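You operate a simulated robot arm through the tools that you are given. There is no shell and no other tool. Be economical: measure what you need, move in short steps, check, and stop when the job is done.

The job below is to be done with a simulated robot arm. You get a single attempt, and the scene is never put back.

JOB
Brush the light box clean and check the blue-band spoons on it.
Fine: put the brush back; leave them on the lit panel and the stack beside them where it is. Set down upright: orange brush. What is to be rubbed or washed off counts as gone when no trace of it is left.
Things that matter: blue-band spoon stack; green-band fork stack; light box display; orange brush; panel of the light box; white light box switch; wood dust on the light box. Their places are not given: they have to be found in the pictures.

The check looks at the end state, three seconds after you hand in, the way a careful person would. Anything else that was tipped, shoved, dropped, spilled or broken makes it a failure.

ROBOT AND FRAMES
A 6-joint arm with a two-finger parallel gripper, fixed in place. Base frame: the origin is at the foot of the arm, x ahead of it, y to its left, z up; the work surface is at about z = 800. Readings come in mm, degrees, newtons and seconds.
With the tool pointing down near the work surface it reaches from about 340 to 760 mm from the base axis. Its first joint turns from -66.0 to 66.0 degrees. Payload 2.45 kg.
The tool frame sits at the grasp point between the pads (the TCP): z along the fingers, y along the line on which they close. The tips reach 24 mm beyond it. The gripper opens to 68 mm. The fingers are 17 mm wide and 10 mm thick; the gripper's body (40 by 70 mm) begins 41 mm behind the TCP.
Orientation is that of the tool frame in the base frame, as [roll, pitch, yaw] about the fixed x, y, z axes, in that order (R = Rz(yaw) Ry(pitch) Rx(roll)). With the fingers straight down and closing along the base's y, the tool's x points along the base's -x, its y along +y and its z along -z.

CONTROLS
- The arm moves only by the tool apply_moves. Its argument "plan" is a list of rows, each a list of 7 numbers: the turn, a rotation vector about the base's x, y, z in degrees, then the shift along the base's x, y, z in mm, then the closure in counts, from 0 (fully open) to 255 (shut). In form: [[ax, ay, az, dx, dy, dz, gripper], ...]. A call has 1 to 10 rows; each row is the pose to reach, as a shift and turn from the pose commanded when the call began. Each row takes 0.2 s and may step no farther than 50 mm and 8.6 degrees from the row before; otherwise, or with a gripper value out of range, the whole call is refused. Where a pose cannot be reached the arm comes as near as it can. A force on the tool above 40 N (or 10 N above the force at the start of the call, whichever is more), or a blocked arm, ends the call early, and 0.2 s more pass. Each finger travels about 108 mm/s and halts on what it meets, pressing with about 39 N; the grip force reading is that of the motor and also rises with nothing between the fingers. The clock runs only during rows and for 0.2 s after the last one: add rows that repeat a pose to give the fingers time. The reply holds the time, the measured pose of the TCP, the force on the tool along the base axes, the opening and the grip force, in the units named above and with some noise, with the torque about the TCP (base axes, N m) and any sound that the robot's microphone picked up.
- Cameras (640 x 400 px; columns grow to the right, rows downward): "scene" is fixed at [174.7, 439.5, 1441.2]; the picture's right is [-0.54, -0.84, 0.00], its down [-0.64, 0.42, -0.64] and it looks along [0.54, -0.35, -0.76] (base axes); focal length 330 px, centre (320, 200). "wrist" rides on the gripper at [84, 11, -75] in the tool frame; the picture's right is [-0.13, 0.99, 0.00], its down [-0.60, -0.08, -0.79] and it looks along [-0.79, -0.10, 0.61] (tool axes); focal length 251 px, centre (320, 200).
- snapshot(camera): a new picture of that camera. No time passes.
- pixel_to_xyz(camera, pixels): for up to 12 pixels [column, row] of the newest picture of that camera ("zoom" is the newest enlarged one), the place [x, y, z] in the base frame of the surface seen there, good to about 3 mm. No time passes.
- zoom(camera, box): a new picture of the part [left, top, right, bottom] of that camera's present view, enlarged. No time passes.
- job_done(): hands the job in; it is judged then, once.

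Go step by step. Measure first, check grasps and placings, and put right what went wrong. The budget is 80 turns and 46 pictures, counting those below and the enlarged ones. Unless the task says otherwise, let go and move clear before handing in, and close with one line.

The tools are called as name(argument=value, ...) on one line, values as JSON. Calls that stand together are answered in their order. apply_moves: Moves the arm, as the interface text tells. Its arguments: {"type":"object","properties":{"plan":{"type":"array","items":{"type":"array","items":{"type":"number"}}}},"required":["plan"]} The other tools are called the same way: snapshot (camera) takes a picture; pixel_to_xyz (camera, pixels) gives the place of the surface under pixels of a picture; zoom (camera, box) takes an enlarged picture of a part of a camera's view; job_done () hands the job in.

At the start:

```text
clock: 0.0
tcp_pos: [423.5, 101.9, 1146.0]
tool_rot: [-180.0, 0.0, -180.0]
ft_force: [0.4, 0.4, 0.1]
torque: [0.04, 0.04, -0.01]
finger_gap: 68.0
gripper_force: 0.0
```

scene: 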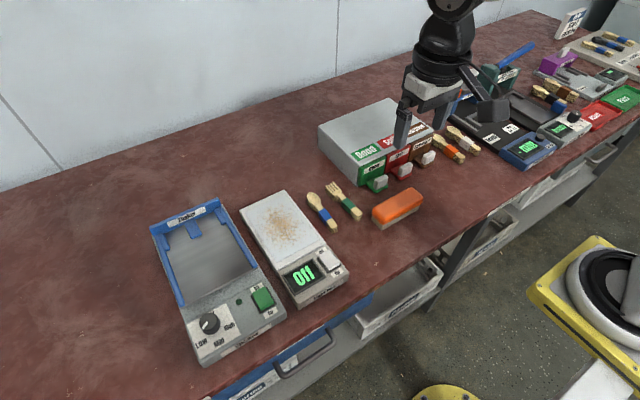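
wrist: 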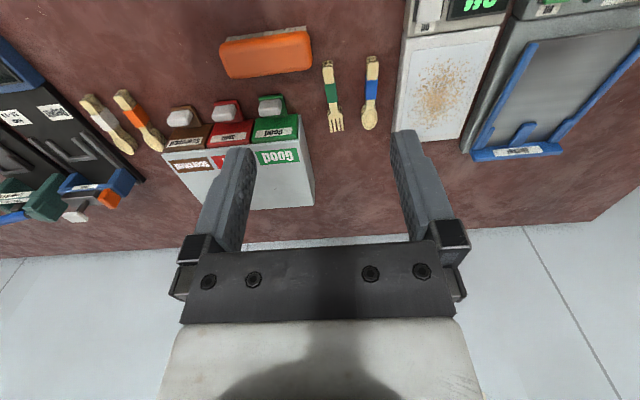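

The pictures show the light box (scene ~295,245) with dust and display "Off", the orange brush (398,205), and the blue spoon and green fork stacks. I'll zoom in and measure.

zoom(camera="scene", box=[230, 160, 440, 310])

pixel_to_xyz(camera="scene", pixels=[[244, 208], [281, 194], [320, 246], [276, 265], [328, 258], [303, 276], [373, 208], [412, 190], [422, 200], [383, 224], [310, 197], [333, 226]])

zoom(camera="wrist", box=[200, 0, 520, 200])

```text
2.67 times, centred on (335, 235) of scene
```

zoom: 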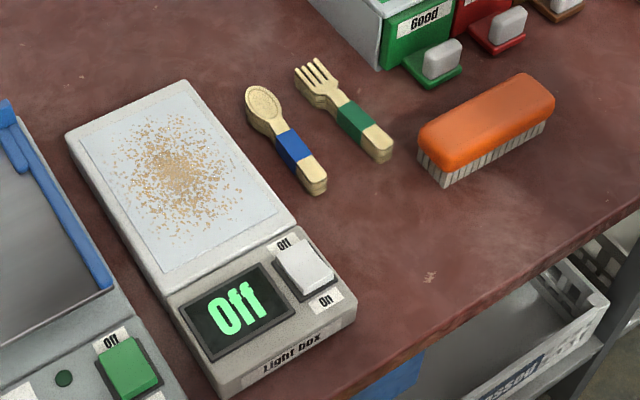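

```text
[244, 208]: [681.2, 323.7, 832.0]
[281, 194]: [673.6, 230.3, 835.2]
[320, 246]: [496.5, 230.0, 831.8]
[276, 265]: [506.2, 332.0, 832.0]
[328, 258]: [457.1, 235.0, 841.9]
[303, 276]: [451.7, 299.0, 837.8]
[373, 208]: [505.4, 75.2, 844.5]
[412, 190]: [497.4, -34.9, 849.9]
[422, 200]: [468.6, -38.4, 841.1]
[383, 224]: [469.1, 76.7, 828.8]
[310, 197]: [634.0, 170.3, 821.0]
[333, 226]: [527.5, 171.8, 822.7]
```

```text
2.00 times, centred on (360, 100) of wrist
```

zoom: 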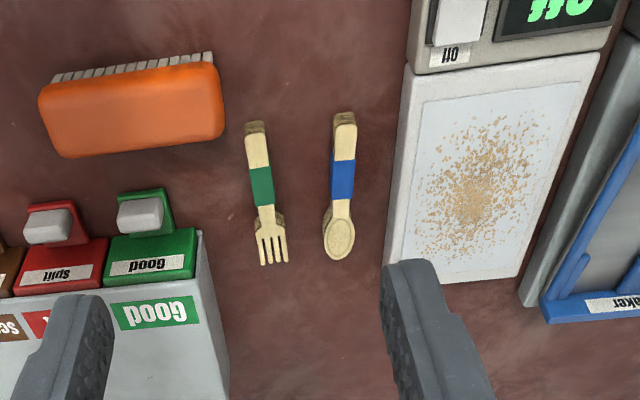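

The brush lies nearly along y with its bristles down, and the spoons lie along x near y≈171. I need finer points on the brush, dust, spoon and switch.

pixel_to_xyz(camera="zoom", pixels=[[42, 95], [60, 155], [222, 130], [210, 66], [130, 105], [344, 118], [344, 172], [338, 240], [332, 172], [356, 172], [256, 130], [262, 190]])

pixel_to_xyz(camera="zoom", pixels=[[420, 260], [425, 100], [583, 83], [515, 274], [425, 200], [440, 130], [545, 150], [530, 240], [453, 260], [530, 115], [460, 20], [402, 200]])

zoom(camera="scene", box=[360, 170, 440, 240])

```text
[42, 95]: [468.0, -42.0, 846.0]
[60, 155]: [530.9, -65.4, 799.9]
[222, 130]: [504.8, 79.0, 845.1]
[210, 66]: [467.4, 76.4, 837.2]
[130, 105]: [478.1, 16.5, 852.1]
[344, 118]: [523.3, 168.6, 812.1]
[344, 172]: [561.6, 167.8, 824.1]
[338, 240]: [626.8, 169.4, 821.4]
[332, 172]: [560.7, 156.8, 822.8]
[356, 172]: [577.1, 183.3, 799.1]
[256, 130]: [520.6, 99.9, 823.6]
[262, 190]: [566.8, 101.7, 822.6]
```

```text
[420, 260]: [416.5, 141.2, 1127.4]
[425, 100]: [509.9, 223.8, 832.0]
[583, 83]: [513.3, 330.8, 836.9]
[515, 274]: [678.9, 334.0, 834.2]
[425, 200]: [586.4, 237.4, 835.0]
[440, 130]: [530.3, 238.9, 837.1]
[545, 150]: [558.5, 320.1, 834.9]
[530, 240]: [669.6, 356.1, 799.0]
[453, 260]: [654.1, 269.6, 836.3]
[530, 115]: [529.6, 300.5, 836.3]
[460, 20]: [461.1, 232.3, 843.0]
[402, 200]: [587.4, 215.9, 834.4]
```

```text
5.71 times, centred on (400, 205) of scene
```

zoom: 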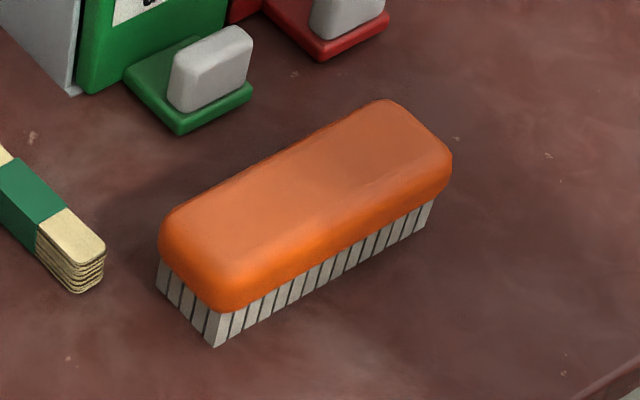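

I'll get the brush's outline and the bristle line from this closer view.

pixel_to_xyz(camera="zoom", pixels=[[385, 104], [445, 150], [445, 180], [168, 225], [220, 275], [218, 305], [300, 190], [335, 235], [335, 262], [214, 343], [428, 225], [330, 295]])

```text
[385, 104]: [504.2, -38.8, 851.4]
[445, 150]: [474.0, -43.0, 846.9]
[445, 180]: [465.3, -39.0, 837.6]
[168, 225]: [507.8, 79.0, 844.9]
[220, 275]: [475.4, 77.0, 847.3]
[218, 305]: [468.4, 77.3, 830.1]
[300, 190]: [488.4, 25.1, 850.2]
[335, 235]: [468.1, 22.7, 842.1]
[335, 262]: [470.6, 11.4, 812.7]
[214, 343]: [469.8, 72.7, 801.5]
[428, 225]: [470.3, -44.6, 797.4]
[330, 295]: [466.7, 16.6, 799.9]
```

The brush spans x≈466–508 and y≈-43–79, with its top at 851. I'll check clearance to the bin levers and to the neighbouring heater before moving.

pixel_to_xyz(camera="scene", pixels=[[374, 190], [386, 184], [376, 177], [360, 170], [384, 100], [285, 305], [262, 265], [240, 238], [222, 200], [328, 128], [405, 172], [356, 180]])

apply_moves(plan=[[0, 0, 8.5, 6, -8, -15, 0], [0, 0, 17, 12, -16, -30, 0], [0, 0, 25.5, 18, -24, -45, 0], [0, 0, 34, 24, -32, -60, 0], [0, 0, 42.5, 30, -40, -75, 0], [0, 0, 51, 38, -50, -90, 0], [0, 0, 59.5, 46, -60, -105, 0], [0, 0, 68, 54, -70, -120, 0], [0, 0, 76.5, 60, -78, -135, 0], [0, 0, 85, 63.5, -83.9, -150, 0]])

```text
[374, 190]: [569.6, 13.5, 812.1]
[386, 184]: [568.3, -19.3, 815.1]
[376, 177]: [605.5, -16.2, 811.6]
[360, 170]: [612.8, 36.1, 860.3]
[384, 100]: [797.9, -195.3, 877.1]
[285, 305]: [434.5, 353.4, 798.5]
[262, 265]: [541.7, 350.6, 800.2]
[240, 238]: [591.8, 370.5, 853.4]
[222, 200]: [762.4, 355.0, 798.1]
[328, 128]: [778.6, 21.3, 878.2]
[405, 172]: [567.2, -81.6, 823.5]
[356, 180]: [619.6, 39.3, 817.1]
```

```text
clock: 2.2
tcp_pos: [487.8, 18.0, 998.9]
tool_rot: [180.0, 0.0, -94.9]
ft_force: [0.2, -0.7, -0.4]
torque: [-0.01, 0.05, 0.03]
finger_gap: 68.0
gripper_force: 0.0
```

Levers start at x≈568 and the heater at y≈355, so both are clear. Next I finish the turn and descend onto the brush.

apply_moves(plan=[[0, 0, 5, 0, 0, -40, 0], [0, 0, 5, 0, 0, -80, 0], [0, 0, 5, 0, 0, -110, 0], [0, 0, 5, 0, 0, -130, 0], [0, 0, 5, 0, 0, -145, 0], [0, 0, 5, 0, 0, -152, 0], [0, 0, 5, 0, 0, -152, 0]])

snapshot(camera="scene")

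```text
clock: 3.8
tcp_pos: [487.1, 16.3, 845.3]
tool_rot: [179.9, 0.0, -90.1]
ft_force: [-0.1, 0.6, 0.8]
torque: [-0.02, 0.01, 0.03]
finger_gap: 67.9
gripper_force: 0.1
```

```text
40 pictures are left
```

scene: 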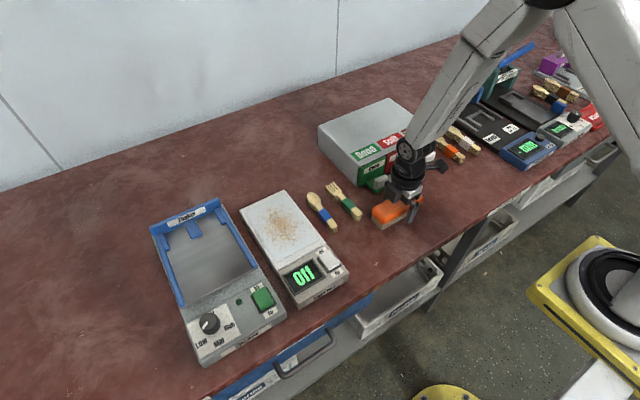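

The fingers straddle the brush. I'll close on it and lift straight up.

apply_moves(plan=[[0, 0, 0, 0, 0, 0, 120], [0, 0, 0, 0, 0, 0, 255], [0, 0, 0, 0, 0, 0, 255], [0, 0, 0, 0, 0, 20, 255], [0, 0, 0, 0, 0, 60, 255], [0, 0, 0, 0, 0, 100, 255]])

zoom(camera="scene", box=[340, 130, 480, 240])

```text
clock: 5.2
tcp_pos: [485.8, 16.7, 945.5]
tool_rot: [179.8, 0.0, -90.0]
ft_force: [-0.3, 0.1, 0.2]
torque: [-0.01, 0.0, 0.01]
finger_gap: 0.0
gripper_force: 23.4
```

```text
3.64 times, centred on (410, 185) of scene
```

zoom: 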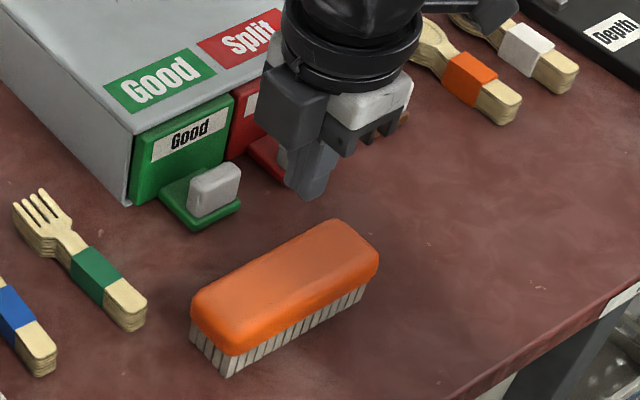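

The fingers shut to 0 mm and the brush stayed on the table, still upright, so the grip slipped. I'll re-measure the brush to see what happened.

pixel_to_xyz(camera="zoom", pixels=[[330, 224], [374, 250], [374, 272], [196, 300], [232, 330], [232, 350], [280, 275], [228, 374], [364, 292], [290, 310], [290, 320], [290, 340]])

snapshot(camera="wrist")

```text
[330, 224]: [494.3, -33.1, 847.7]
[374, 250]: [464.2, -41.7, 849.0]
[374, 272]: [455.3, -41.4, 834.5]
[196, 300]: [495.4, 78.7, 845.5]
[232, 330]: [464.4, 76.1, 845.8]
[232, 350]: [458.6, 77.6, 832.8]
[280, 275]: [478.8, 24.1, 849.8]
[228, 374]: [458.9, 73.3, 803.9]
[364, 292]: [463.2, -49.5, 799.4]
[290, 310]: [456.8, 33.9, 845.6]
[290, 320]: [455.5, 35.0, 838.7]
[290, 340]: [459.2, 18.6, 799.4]
```

```text
38 pictures are left
```

wrist: 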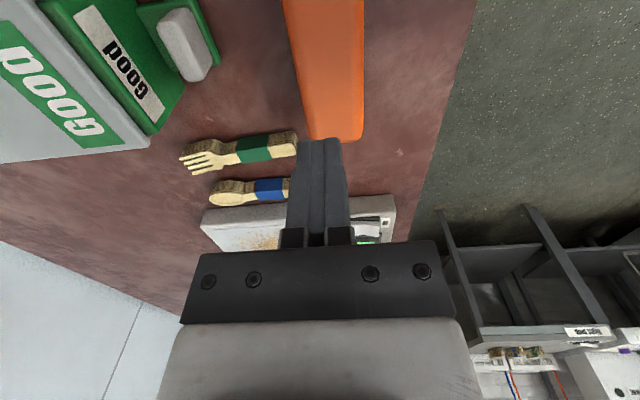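

The grip was too high on the rounded body, and the brush moved about 10 mm toward the base (centre now x≈477). I'll regrip lower (TCP z≈832) and centred, closing without lifting yet.

apply_moves(plan=[[0, 0, 0, -5, 0, 0, 0], [0, 0, 0, -10, 0, 0, 0], [0, 0, 0, -10, 0, -40, 0], [0, 0, 0, -10, 0, -80, 0], [0, 0, 0, -10, 0, -100, 0], [0, 0, 0, -10, 0, -112, 0], [0, 0, 0, -10, 0, -112, 0], [0, 0, 0, -10, 0, -112, 150], [0, 0, 0, -10, 0, -112, 150]])

zoom(camera="scene", box=[340, 130, 480, 240])

```text
clock: 7.2
tcp_pos: [475.1, 17.7, 833.1]
tool_rot: [180.0, -0.1, -90.0]
ft_force: [-0.3, 0.5, -0.8]
torque: [0.0, -0.01, 0.0]
finger_gap: 47.6
gripper_force: 38.9
```

```text
3.64 times, centred on (410, 185) of scene
```

zoom: 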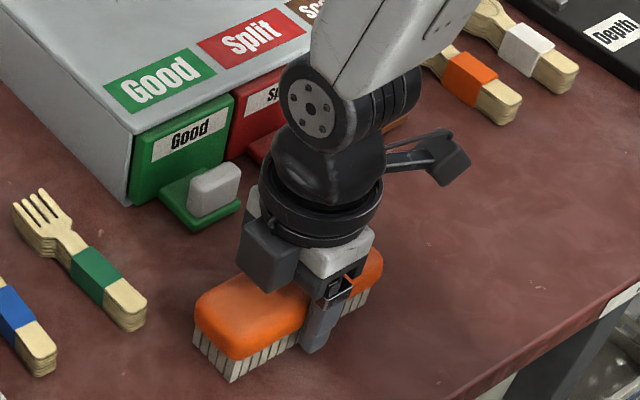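

The fingers now hold at 47.6 mm on the body with 39 N. I'll keep the closure full and lift a little.

apply_moves(plan=[[0, 0, 0, 0, 0, 0, 255], [0, 0, 0, 0, 0, 0, 255], [0, 0, 0, 0, 0, 5, 255], [0, 0, 0, 0, 0, 15, 255], [0, 0, 0, 0, 0, 30, 255]])

zoom(camera="scene", box=[340, 130, 480, 240])

```text
clock: 8.4
tcp_pos: [478.1, 16.8, 862.8]
tool_rot: [-179.9, -0.1, -90.0]
ft_force: [-0.9, -0.4, -0.9]
torque: [-0.02, -0.01, 0.0]
finger_gap: 47.4
gripper_force: 38.8
```

```text
3.64 times, centred on (410, 185) of scene
```

zoom: 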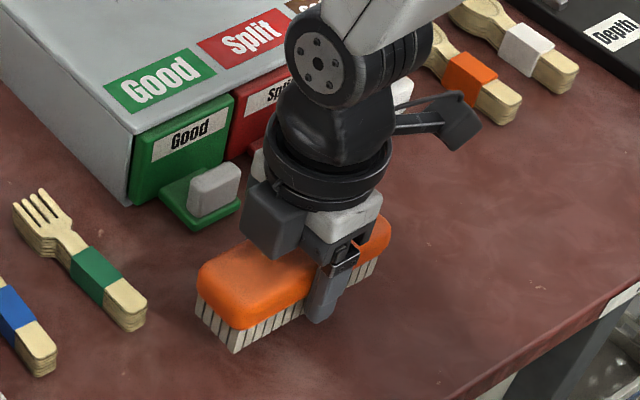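

The brush is lifted and level. I'll carry it high over the stacks to the near end of the panel.

apply_moves(plan=[[0, 0, 0, 0, 0, 40, 255], [0, 0, 0, 5, 30, 68, 255], [0, 0, 0, 15, 70, 68, 255], [0, 0, 0, 25, 110, 68, 255], [0, 0, 0, 35, 150, 68, 255], [0, 0, 0, 45, 190, 68, 255], [0, 0, 0, 55, 225, 68, 255], [0, 0, 0, 66, 260, 68, 255], [0, 0, 0, 66, 260, 40, 255], [0, 0, 0, 66, 260, 20, 255]])

snapshot(camera="scene")

```text
clock: 10.6
tcp_pos: [544.0, 277.8, 884.7]
tool_rot: [180.0, 0.0, -90.0]
ft_force: [0.2, -1.7, -2.1]
torque: [0.01, 0.0, 0.03]
finger_gap: 47.6
gripper_force: 39.1
```

```text
35 pictures are left
```

scene: 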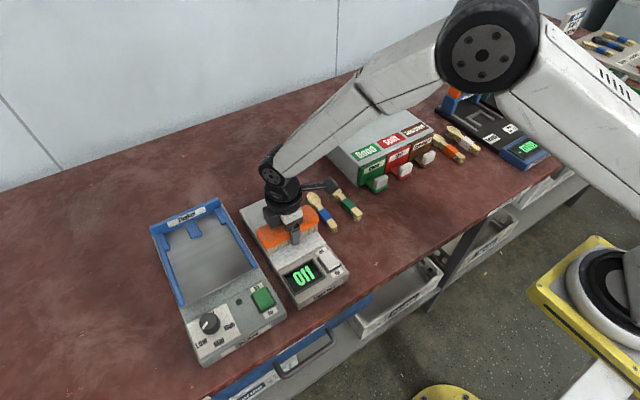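

It's over the near end of the panel at z≈884. I'll lower in small steps until light contact.

apply_moves(plan=[[0, 0, 0, 0, 0, -5, 255], [0, 0, 0, 0, 0, -9, 255], [0, 0, 0, 0, 0, -12, 255], [0, 0, 0, 0, 0, -12, 255]])

```text
clock: 11.6
tcp_pos: [543.5, 277.3, 871.0]
tool_rot: [-180.0, -0.1, -90.0]
ft_force: [0.3, 0.4, -0.9]
torque: [-0.01, 0.01, 0.0]
finger_gap: 47.7
gripper_force: 38.4
```

apply_moves(plan=[[0, 0, 0, 0, 0, -1, 255], [0, 0, 0, 0, 0, -2, 255], [0, 0, 0, 0, 0, -3, 255], [0, 0, 0, 0, 0, -3, 255]])

```text
clock: 12.6
tcp_pos: [543.6, 277.7, 868.6]
tool_rot: [180.0, 0.0, -90.0]
ft_force: [-0.9, 0.2, -1.4]
torque: [0.01, 0.01, -0.01]
finger_gap: 47.4
gripper_force: 39.0
```

No contact force yet at z≈868.6, so I'll go down another 2–3 mm.

apply_moves(plan=[[0, 0, 0, 0, 0, -1, 255], [0, 0, 0, 0, 0, -2, 255], [0, 0, 0, 0, 0, -2, 255]])

zoom(camera="scene", box=[230, 170, 370, 310])

```text
clock: 13.4
tcp_pos: [544.3, 277.3, 867.7]
tool_rot: [-179.9, 0.0, -90.0]
ft_force: [-5.2, -2.5, 20.1]
torque: [-0.65, 0.26, -0.17]
finger_gap: 47.5
gripper_force: 38.9
```

```text
2.86 times, centred on (300, 240) of scene
```

zoom: 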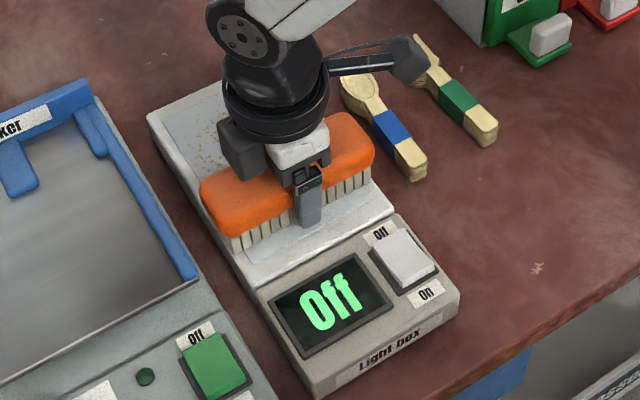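

Contact is made at about 20 N. I'll ease off slightly and sweep to the far end.

apply_moves(plan=[[0, 0, 0, 0, 0, 0.8, 255], [0, 0, 0, 14, 0, 0.8, 255], [0, 0, 0, 28, 0, 0.8, 255], [0, 0, 0, 42, 0, 0.8, 255], [0, 0, 0, 56, 0, 0.8, 255], [0, 0, 0, 70, 0, 0.8, 255], [0, 0, 0, 84, 0, 0.8, 255], [0, 0, 0, 98, 0, 0.8, 255], [0, 0, 0, 110, 0, 0.8, 255]])

zoom(camera="scene", box=[230, 170, 370, 310])

```text
clock: 15.4
tcp_pos: [655.1, 276.1, 867.5]
tool_rot: [-179.9, 0.0, -90.0]
ft_force: [-6.1, -0.4, 16.2]
torque: [0.44, 0.04, 0.12]
finger_gap: 47.6
gripper_force: 38.6
```

```text
2.86 times, centred on (300, 240) of scene
```

zoom: 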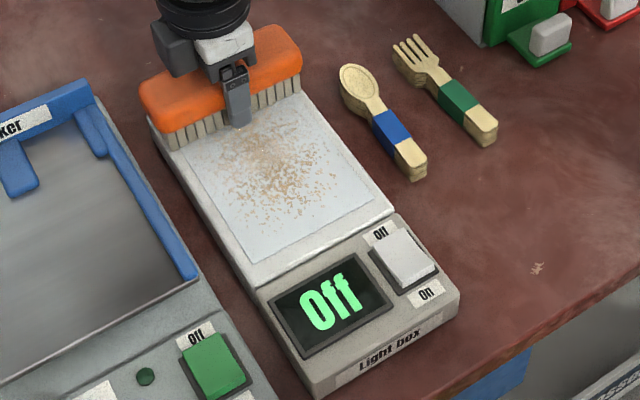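

One stroke thinned the dust and the box did not move. I'll keep stroking back and forth.

apply_moves(plan=[[0, 0, 0, -22, 0, 0, 255], [0, 0, 0, -44, 0, 0, 255], [0, 0, 0, -66, 0, 0, 255], [0, 0, 0, -88, 0, 0, 255], [0, 0, 0, -110, 0, 0, 255], [0, 0, 0, -88, 0, 0, 255], [0, 0, 0, -66, 0, 0, 255], [0, 0, 0, -44, 0, 0, 255], [0, 0, 0, -22, 0, 0, 255], [0, 0, 0, 0, 0, 0, 255]])

apply_moves(plan=[[0, 0, 0, -22, 0, 0, 255], [0, 0, 0, -44, 0, 0, 255], [0, 0, 0, -66, 0, 0, 255], [0, 0, 0, -88, 0, 0, 255], [0, 0, 0, -110, 0, 0, 255], [0, 0, 0, -88, 0, 0, 255], [0, 0, 0, -66, 0, 0, 255], [0, 0, 0, -44, 0, 0, 255], [0, 0, 0, -22, 0, 0, 255], [0, 0, 0, 0, 0, 0, 255]])

zoom(camera="scene", box=[230, 170, 370, 310])

```text
clock: 17.6
tcp_pos: [654.0, 277.0, 867.6]
tool_rot: [-179.9, -0.1, -90.0]
ft_force: [-6.3, -0.4, 17.9]
torque: [0.09, 0.2, 0.0]
finger_gap: 47.4
gripper_force: 39.1
```

```text
clock: 19.8
tcp_pos: [652.6, 278.3, 868.1]
tool_rot: [-179.9, 0.1, -90.1]
ft_force: [-8.5, -0.5, 23.1]
torque: [-0.25, 0.23, -0.12]
finger_gap: 47.7
gripper_force: 39.5
```

```text
2.86 times, centred on (300, 240) of scene
```

zoom: 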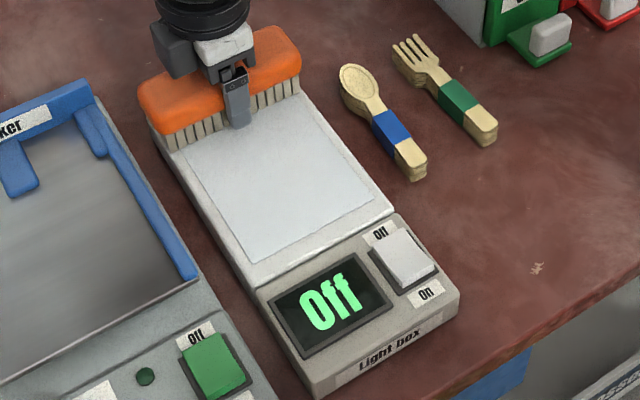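

The visible panel looks clean. I'll do one more round for safety, then lift and inspect.

apply_moves(plan=[[0, 0, 0, -22, 0, 0, 255], [0, 0, 0, -44, 0, 0, 255], [0, 0, 0, -66, 0, 0, 255], [0, 0, 0, -88, 0, 0, 255], [0, 0, 0, -110, 0, 0, 255], [0, 0, 0, -88, 0, 0, 255], [0, 0, 0, -66, 0, 0, 255], [0, 0, 0, -44, 0, 0, 255], [0, 0, 0, -22, 0, 0, 255], [0, 0, 0, 5, 0, 0, 255]])

apply_moves(plan=[[0, 0, 0, 0, 0, 30, 255], [0, 0, 0, 0, 0, 65, 255], [0, 0, 0, -22, -40, 65, 255], [0, 0, 0, -45, -80, 65, 255], [0, 0, 0, -68, -120, 65, 255], [0, 0, 0, -90, -160, 65, 255], [0, 0, 0, -115, -195, 65, 255], [0, 0, 0, -140, -230, 65, 255], [0, 0, 0, -166, -260, 65, 255], [0, 0, 0, -172, -260, 35, 255]])

zoom(camera="scene", box=[230, 170, 370, 310])

snapshot(camera="scene")

```text
clock: 22.0
tcp_pos: [659.5, 276.5, 867.3]
tool_rot: [-179.9, 0.0, -90.0]
ft_force: [-7.7, -0.8, 23.5]
torque: [-0.03, 0.17, -0.08]
finger_gap: 47.7
gripper_force: 38.9
```

```text
clock: 24.2
tcp_pos: [486.9, 17.4, 900.2]
tool_rot: [-180.0, 0.0, -90.0]
ft_force: [0.3, -0.1, -1.1]
torque: [0.01, 0.01, -0.02]
finger_gap: 47.7
gripper_force: 39.0
```

```text
2.86 times, centred on (300, 240) of scene
```

zoom: 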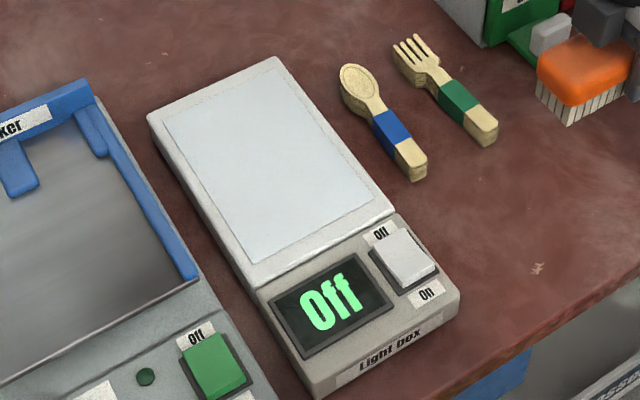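

```text
30 pictures are left
```

scene: 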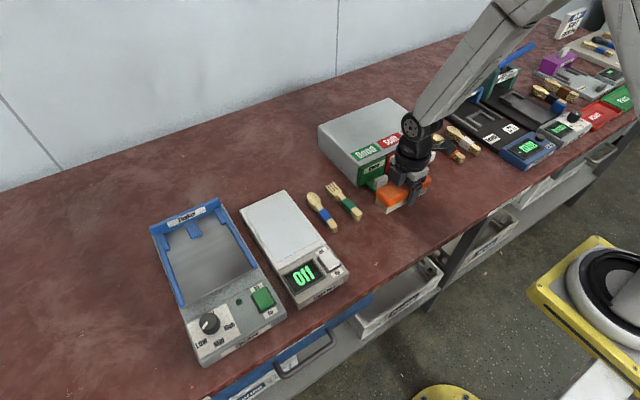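

The panel is spotless. Now I lower the brush onto its original spot (487, 18).

apply_moves(plan=[[0, 0, 0, 0, 0, -30, 255], [0, 0, 0, 0, 0, -50, 255], [0, 0, 0, 0, 0, -60, 255], [0, 0, 0, 0, 0, -65, 255], [0, 0, 0, 0, 0, -67, 255], [0, 0, 0, 0, 0, -68, 255], [0, 0, 0, 0, 0, -68, 255]])

```text
clock: 25.8
tcp_pos: [486.9, 17.4, 832.6]
tool_rot: [179.9, 0.0, -90.1]
ft_force: [-0.3, 0.1, -1.1]
torque: [0.02, 0.02, 0.02]
finger_gap: 47.5
gripper_force: 39.6
```

apply_moves(plan=[[0, 0, 0, 0, 0, -0.7, 255], [0, 0, 0, 0, 0, -1.4, 255], [0, 0, 0, 0, 0, -1.4, 255]])

```text
clock: 26.6
tcp_pos: [487.2, 17.4, 832.3]
tool_rot: [-180.0, 0.0, -90.0]
ft_force: [-1.5, -1.9, 8.3]
torque: [0.52, -0.02, 0.1]
finger_gap: 47.8
gripper_force: 39.2
```

The 8 N upward force says the bristles are on the table. I'll open and rise straight up.

apply_moves(plan=[[0, 0, 0, 0, 0, 0, 120], [0, 0, 0, 0, 0, 0, 0], [0, 0, 0, 0, 0, 0, 0], [0, 0, 0, 0, 0, 15, 0], [0, 0, 0, 0, 0, 50, 0], [0, 0, 0, 0, 0, 90, 0], [0, 0, 0, 0, 20, 120, 0], [0, 0, 0, 0, 60, 120, 0], [0, 0, 0, 0, 100, 120, 0], [0, 0, 0, 0, 140, 120, 0]])

snapshot(camera="scene")

zoom(camera="scene", box=[290, 170, 430, 310])

```text
clock: 28.8
tcp_pos: [484.7, 157.7, 953.0]
tool_rot: [-180.0, 0.1, -90.0]
ft_force: [-0.2, 0.1, 0.7]
torque: [-0.02, -0.03, 0.0]
finger_gap: 68.1
gripper_force: 0.0
```

```text
29 pictures are left
```

scene: 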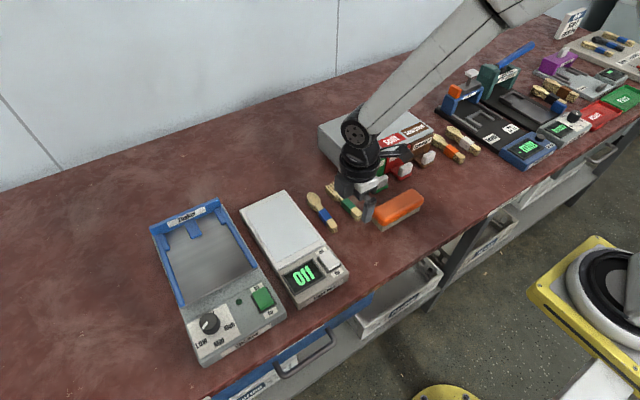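

```text
2.86 times, centred on (360, 240) of scene
```

zoom: 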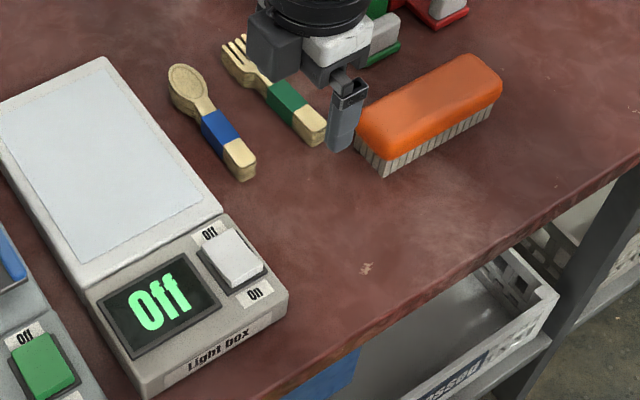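

The brush is back and upright. Now I measure the switch surface (zoom ~210–265, 228–290).

zoom(camera="scene", box=[305, 235, 355, 295])

pixel_to_xyz(camera="scene", pixels=[[319, 252], [331, 248], [326, 257], [335, 256], [329, 263], [339, 261], [330, 267], [342, 263], [334, 273], [314, 250]])

```text
6.67 times, centred on (330, 265) of scene
```

zoom: 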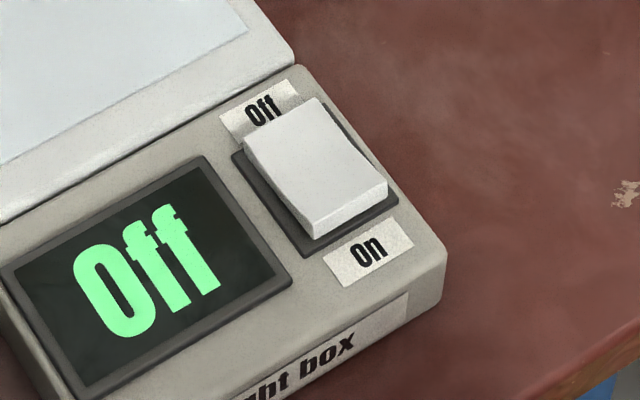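

```text
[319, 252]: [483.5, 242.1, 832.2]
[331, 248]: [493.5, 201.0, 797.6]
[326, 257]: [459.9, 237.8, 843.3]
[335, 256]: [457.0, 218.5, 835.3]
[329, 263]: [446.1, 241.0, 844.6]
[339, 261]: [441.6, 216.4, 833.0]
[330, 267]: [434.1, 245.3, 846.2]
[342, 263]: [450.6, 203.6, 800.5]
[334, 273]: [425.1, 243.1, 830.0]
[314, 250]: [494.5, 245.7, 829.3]
```

pixel_to_xyz(camera="zoom", pixels=[[250, 145], [316, 104], [283, 125], [300, 150], [318, 170], [335, 195], [345, 200], [380, 182], [315, 218], [350, 215], [345, 195], [290, 210]])

```text
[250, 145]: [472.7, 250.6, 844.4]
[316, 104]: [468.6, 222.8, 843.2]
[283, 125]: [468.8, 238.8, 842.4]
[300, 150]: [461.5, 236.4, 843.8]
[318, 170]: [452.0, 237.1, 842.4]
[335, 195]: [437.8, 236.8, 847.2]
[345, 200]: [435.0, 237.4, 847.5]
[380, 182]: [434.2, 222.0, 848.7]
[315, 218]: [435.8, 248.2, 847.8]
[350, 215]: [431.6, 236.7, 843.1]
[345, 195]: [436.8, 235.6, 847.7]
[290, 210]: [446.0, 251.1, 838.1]
```

The rocker's "On" end is raised at about (437, 236, 848). I'll close the fingers and move above it.

apply_moves(plan=[[0, 0, 0, -20, 35, 0, 255], [0, 0, 0, -49, 78, 0, 255], [0, 0, 0, -49, 78, -35, 255], [0, 0, 0, -49, 78, -65, 255], [0, 0, 0, -49, 78, -74, 255], [0, 0, 0, -49, 78, -74, 255]])

zoom(camera="scene", box=[270, 210, 380, 310])

```text
refused: row 2 steps farther than a row can; nothing moved
```

```text
4.00 times, centred on (325, 260) of scene
```

zoom: 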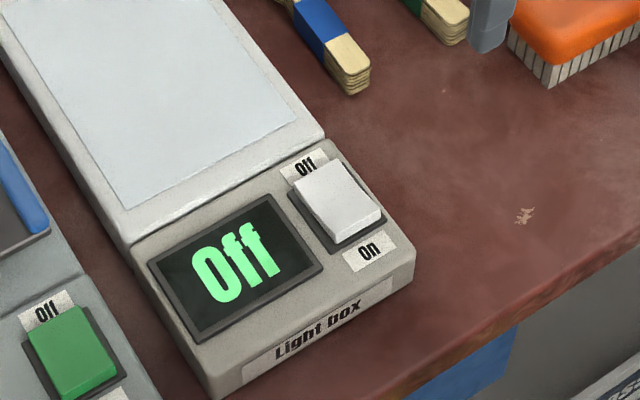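

The call was refused because one step was too long. I'll split it.

apply_moves(plan=[[0, 0, 0, -17, 27, 0, 255], [0, 0, 0, -34, 54, 0, 255], [0, 0, 0, -49, 78, 0, 255], [0, 0, 0, -49, 78, -35, 255], [0, 0, 0, -49, 78, -65, 255], [0, 0, 0, -49, 78, -74, 255], [0, 0, 0, -49, 78, -74, 255]])

zoom(camera="scene", box=[270, 210, 380, 310])

```text
clock: 30.4
tcp_pos: [436.2, 235.6, 879.4]
tool_rot: [179.9, -0.1, -90.0]
ft_force: [0.1, 0.5, -0.2]
torque: [0.04, 0.02, -0.01]
finger_gap: 0.1
gripper_force: 23.4
```

```text
4.00 times, centred on (325, 260) of scene
```

zoom: 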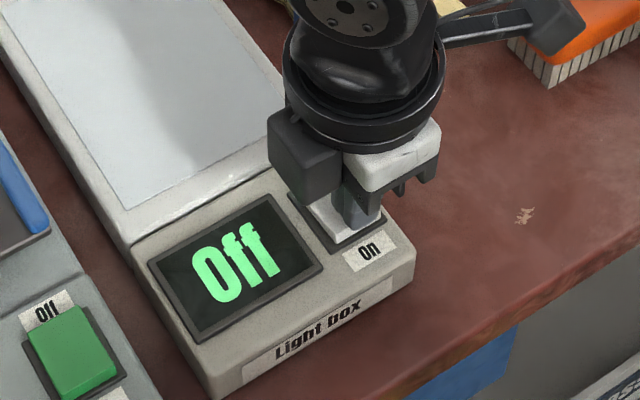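

The tips are above the "On" end. I'll press down gently in small steps.

apply_moves(plan=[[0, 0, 0, 0, 0, -3, 255], [0, 0, 0, 0, 0, -6, 255], [0, 0, 0, 0, 0, -8, 255], [0, 0, 0, 0, 0, -10, 255], [0, 0, 0, 0, 0, -10, 255]])

zoom(camera="scene", box=[270, 210, 380, 310])

```text
clock: 31.6
tcp_pos: [438.4, 234.8, 870.1]
tool_rot: [-180.0, 0.0, -90.0]
ft_force: [-4.6, -4.8, 19.8]
torque: [-0.08, -0.07, -0.06]
finger_gap: 0.2
gripper_force: 23.3
```

```text
4.00 times, centred on (325, 260) of scene
```

zoom: 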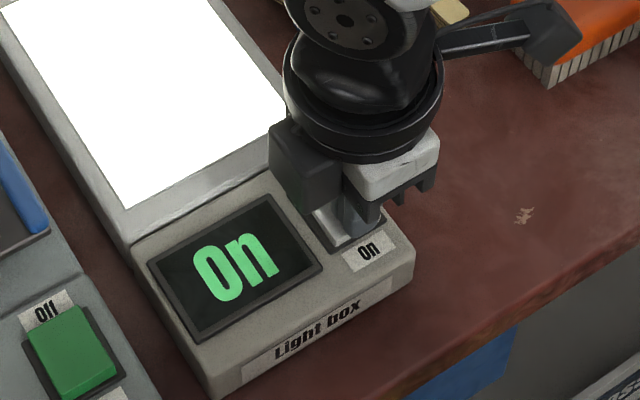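

The display reads "On" and the panel is lit. I'll lift off and turn the gripper back toward the spoon stack with the fingers partly open.

apply_moves(plan=[[0, 0, 0, 0, 0, 20, 255], [0, 0, 0, 0, 0, 60, 255], [0, 0, -8.5, 10, -8, 85, 100], [0, 0, -17, 25, -16, 85, 100], [0, 0, -25.5, 40, -24, 85, 100], [0, 0, -34, 55, -32, 85, 100], [0, 0, -42.5, 70, -40, 85, 100], [0, 0, -51, 85, -48, 85, 100], [0, 0, -59.5, 100, -56, 85, 100], [0, 0, -68, 115, -62, 85, 100]])

apply_moves(plan=[[0, 0, -8, -10, -3, 0, 100], [0, 0, -16, -20, -6, 0, 100], [0, 0, -22, -40, -6, 0, 100], [0, 0, -22, -40, -6, 0, 100]])

snapshot(camera="wrist")

zoom(camera="scene", box=[230, 170, 370, 310])

```text
clock: 33.8
tcp_pos: [552.5, 173.3, 952.6]
tool_rot: [-180.0, 0.0, -158.1]
ft_force: [-0.1, -0.6, -0.3]
torque: [-0.03, 0.0, 0.01]
finger_gap: 41.3
gripper_force: 0.1
```

```text
clock: 34.8
tcp_pos: [512.1, 166.6, 952.1]
tool_rot: [179.9, 0.0, 179.9]
ft_force: [-0.3, 0.0, 0.1]
torque: [-0.01, -0.01, 0.04]
finger_gap: 41.7
gripper_force: 0.1
```

```text
23 pictures are left
```

wrist: 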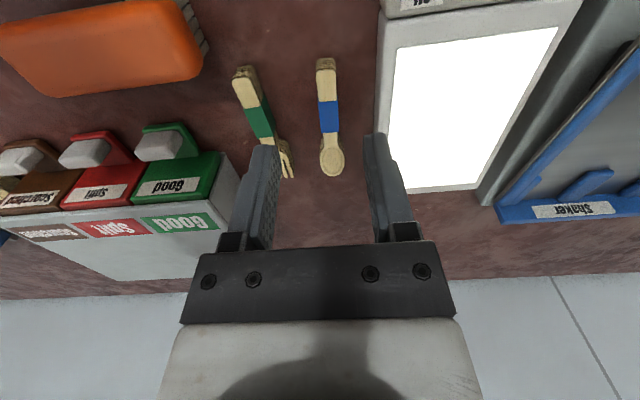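

```text
2.86 times, centred on (300, 240) of scene
```

zoom: 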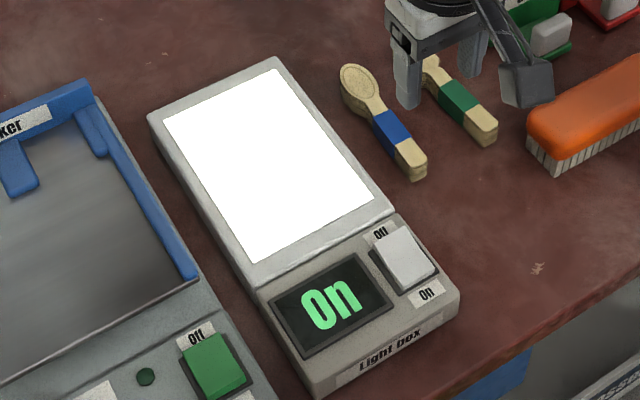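

The switch stayed on. Next I measure the spoon stack and the lit panel outline.

zoom(camera="scene", box=[295, 180, 365, 240])

pixel_to_xyz(camera="scene", pixels=[[288, 210], [277, 195], [247, 208], [269, 236], [292, 258], [324, 240], [319, 237], [287, 256], [274, 197], [289, 227]])

```text
6.67 times, centred on (330, 210) of scene
```

zoom: 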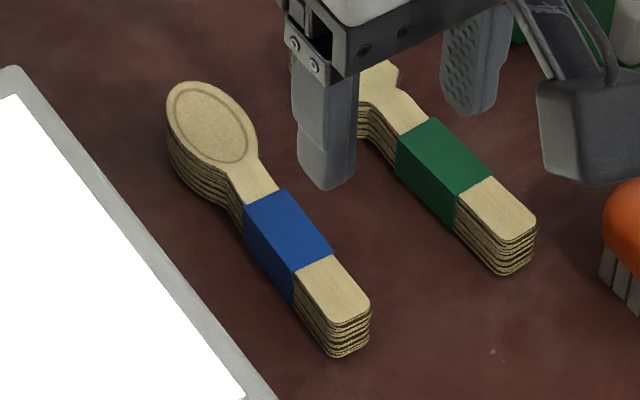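

```text
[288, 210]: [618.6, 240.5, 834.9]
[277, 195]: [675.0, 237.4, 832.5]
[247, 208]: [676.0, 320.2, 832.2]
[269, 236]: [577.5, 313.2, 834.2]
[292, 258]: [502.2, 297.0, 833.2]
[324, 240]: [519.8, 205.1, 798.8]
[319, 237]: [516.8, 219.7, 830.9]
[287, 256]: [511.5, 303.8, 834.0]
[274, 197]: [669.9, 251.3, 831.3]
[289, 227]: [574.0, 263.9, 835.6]
```

pixel_to_xyz(camera="zoom", pixels=[[195, 88], [210, 125], [252, 175], [247, 205], [278, 190], [287, 222], [298, 268], [330, 250], [310, 300], [355, 275], [335, 318], [366, 298]])

```text
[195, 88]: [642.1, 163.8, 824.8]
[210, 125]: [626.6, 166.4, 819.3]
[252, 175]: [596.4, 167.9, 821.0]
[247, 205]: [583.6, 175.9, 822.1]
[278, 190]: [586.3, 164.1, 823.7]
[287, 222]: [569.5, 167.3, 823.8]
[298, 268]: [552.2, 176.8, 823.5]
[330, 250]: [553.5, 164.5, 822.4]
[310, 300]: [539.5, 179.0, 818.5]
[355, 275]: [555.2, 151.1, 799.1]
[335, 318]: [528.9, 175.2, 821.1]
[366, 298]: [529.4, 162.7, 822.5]
```

The band centre is at about (570, 170), with the top at 823. I'll descend over it at x≈575 with the gap at about 41 mm.

apply_moves(plan=[[0, 0, 0, 30, 2, 0, 100], [0, 0, 0, 62, 2, -20, 100], [0, 0, 0, 62, 2, -60, 100], [0, 0, 0, 62, 2, -95, 100], [0, 0, 0, 62, 2, -115, 100], [0, 0, 0, 62, 2, -124, 100], [0, 0, 0, 62, 2, -124, 100]])

zoom(camera="scene", box=[270, 160, 380, 250])

```text
clock: 36.4
tcp_pos: [575.2, 171.1, 830.0]
tool_rot: [179.9, -0.1, 179.9]
ft_force: [0.0, -0.8, 0.8]
torque: [0.0, 0.0, -0.01]
finger_gap: 41.1
gripper_force: 0.1
```

```text
4.44 times, centred on (325, 205) of scene
```

zoom: 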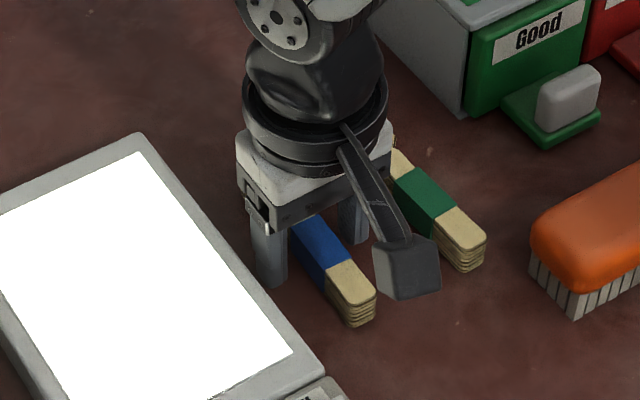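

The fingers straddle the band at z≈829. I'll drop 2 mm, close and lift slightly.

apply_moves(plan=[[0, 0, 0, 0, 0, -2, 100], [0, 0, 0, 0, 0, -2, 180], [0, 0, 0, 0, 0, -2, 255], [0, 0, 0, 0, 0, -2, 255], [0, 0, 0, 0, 0, 3, 255], [0, 0, 0, 0, 0, 15, 255], [0, 0, 0, 0, 0, 30, 255]])

zoom(camera="scene", box=[270, 160, 380, 250])

```text
clock: 38.0
tcp_pos: [574.2, 170.0, 859.9]
tool_rot: [180.0, -0.1, -179.9]
ft_force: [0.0, 0.0, -1.5]
torque: [-0.01, 0.03, 0.03]
finger_gap: 14.4
gripper_force: 33.7
```

```text
4.44 times, centred on (325, 205) of scene
```

zoom: 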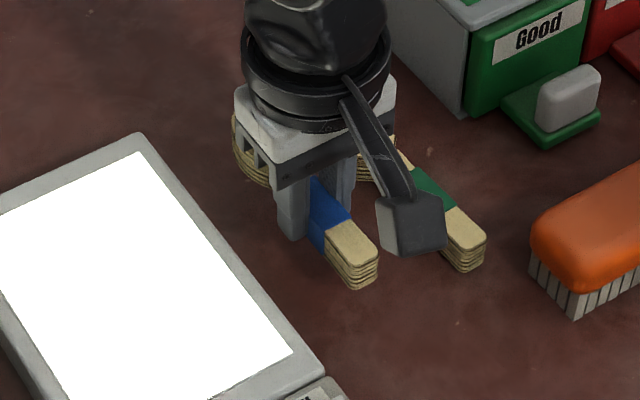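

The stack is held at 14.4 mm and level. I'll lift it, carry it over the panel centre (≈582, 280) and lower it to just above the surface.

apply_moves(plan=[[0, 0, 0, 0, 0, 25, 255], [0, 0, 0, 0, 0, 45, 255], [0, 0, 0, 2, 30, 45, 255], [0, 0, 0, 4, 60, 45, 255], [0, 0, 0, 6, 90, 45, 255], [0, 0, 0, 7, 110, 45, 255], [0, 0, 0, 7, 110, 25, 255], [0, 0, 0, 7, 110, 10, 255], [0, 0, 0, 7, 110, 7, 255], [0, 0, 0, 7, 110, 7, 255]])

zoom(camera="scene", box=[230, 170, 370, 310])

```text
clock: 40.2
tcp_pos: [580.5, 279.5, 865.2]
tool_rot: [-179.9, -0.1, -179.9]
ft_force: [0.1, -0.1, -0.1]
torque: [-0.04, 0.0, -0.01]
finger_gap: 14.4
gripper_force: 34.2
```

```text
2.86 times, centred on (300, 240) of scene
```

zoom: 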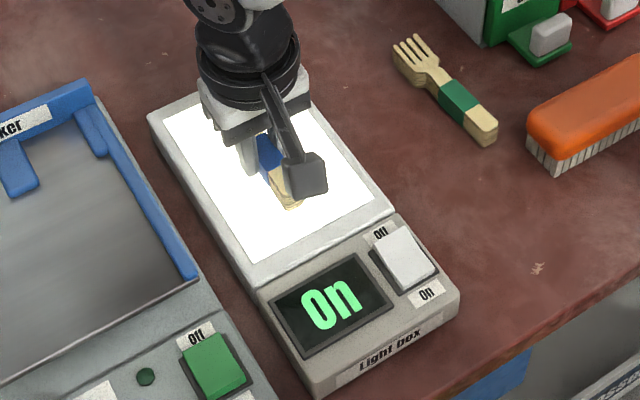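

The stack is over the lit panel with no contact yet at z≈865. I'll lower by millimetres until it touches.

apply_moves(plan=[[0, 0, 0, 0, 0, -1, 255], [0, 0, 0, 0, 0, -2, 255], [0, 0, 0, 0, 0, -2, 255]])

```text
clock: 41.0
tcp_pos: [579.1, 279.2, 864.8]
tool_rot: [180.0, 0.0, 179.9]
ft_force: [-0.8, -0.4, -0.1]
torque: [0.0, 0.01, 0.02]
finger_gap: 14.5
gripper_force: 33.7
```

apply_moves(plan=[[0, 0, 0, 0, 0, -0.7, 255], [0, 0, 0, 0, 0, -1.4, 255], [0, 0, 0, 0, 0, -1.4, 255]])

```text
clock: 41.8
tcp_pos: [581.7, 278.2, 863.6]
tool_rot: [180.0, 0.0, -179.9]
ft_force: [-1.3, 0.4, -0.2]
torque: [-0.02, -0.02, 0.02]
finger_gap: 14.7
gripper_force: 34.0
```

apply_moves(plan=[[0, 0, 0, 0, 0, -0.7, 255], [0, 0, 0, 0, 0, -1.4, 255], [0, 0, 0, 0, 0, -1.4, 255]])

```text
clock: 42.6
tcp_pos: [581.9, 279.2, 861.7]
tool_rot: [180.0, 0.0, -180.0]
ft_force: [-3.5, -3.5, 13.5]
torque: [-0.08, 0.12, -0.05]
finger_gap: 14.8
gripper_force: 33.9
```

It's in contact at 13.5 N. I'll open the fingers and rise straight up, then retreat.

apply_moves(plan=[[0, 0, 0, 0, 0, 0.5, 180], [0, 0, 0, 0, 0, 0.5, 120], [0, 0, 0, 0, 0, 0.5, 100], [0, 0, 0, 0, 0, 10, 100], [0, 0, 0, 0, 0, 40, 100], [0, 0, 0, 0, 0, 80, 100], [0, 0, 0, 0, 0, 125, 100], [0, 0, 0, -40, -20, 145, 100], [0, 0, 0, -80, -50, 150, 100], [0, 0, 0, -110, -85, 160, 100]])

snapshot(camera="scene")

zoom(camera="scene", box=[230, 170, 370, 310])

```text
refused: row 9 steps farther than a row can; nothing moved
```

```text
17 pictures are left
```

scene: 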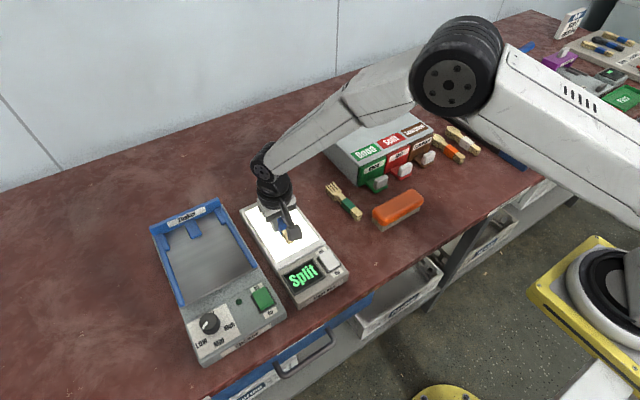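

```text
2.86 times, centred on (300, 240) of scene
```

zoom: 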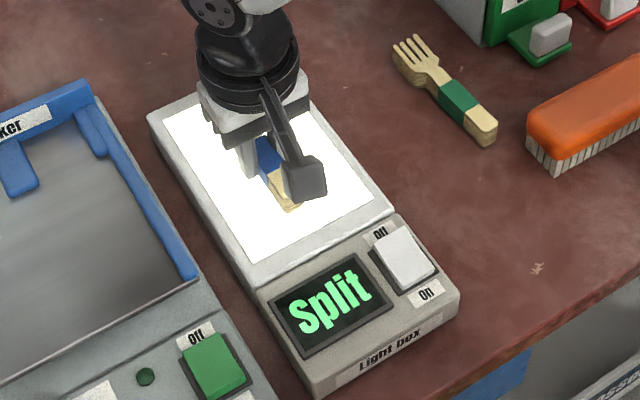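

The panel registers the stack, and the display now reads "Split". My retreat was refused for step length, so I'll release and retreat with shorter steps.

apply_moves(plan=[[0, 0, 0, 0, 0, 0.5, 180], [0, 0, 0, 0, 0, 0.5, 120], [0, 0, 0, 0, 0, 0.5, 100], [0, 0, 0, 0, 0, 10, 100], [0, 0, 0, 0, 0, 40, 100], [0, 0, 0, 0, 0, 80, 100], [0, 0, 0, 0, 0, 125, 100], [0, 0, 0, -35, -20, 145, 100], [0, 0, 0, -70, -45, 150, 100], [0, 0, 0, -105, -75, 160, 100]])

snapshot(camera="scene")

zoom(camera="scene", box=[230, 170, 370, 310])

```text
clock: 44.8
tcp_pos: [473.1, 205.4, 1020.9]
tool_rot: [-179.9, -0.1, -180.0]
ft_force: [0.6, -0.7, 0.2]
torque: [0.02, -0.01, 0.02]
finger_gap: 41.4
gripper_force: 0.0
```

```text
15 pictures are left
```

scene: 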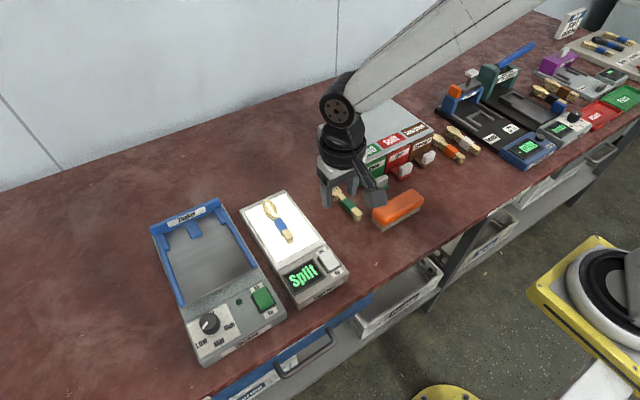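

```text
2.86 times, centred on (300, 240) of scene
```

zoom: 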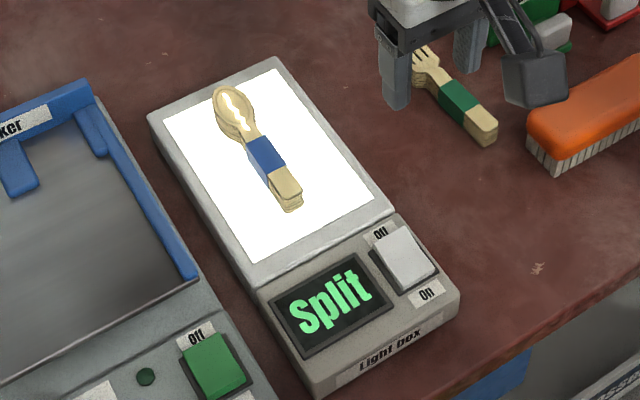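

The spoons rest flat on the lit panel, the display reads "Split", the panel is clean, the brush is back and upright, the forks are untouched and the arm is clear. I'm handing in.

job_done()

```text
The job is handed in.
```

The light box is brushed clean and switched on, and the blue-band spoons are on the lit panel, where the display reads "Split"; the brush is back upright in its place and the fork stack was not touched.
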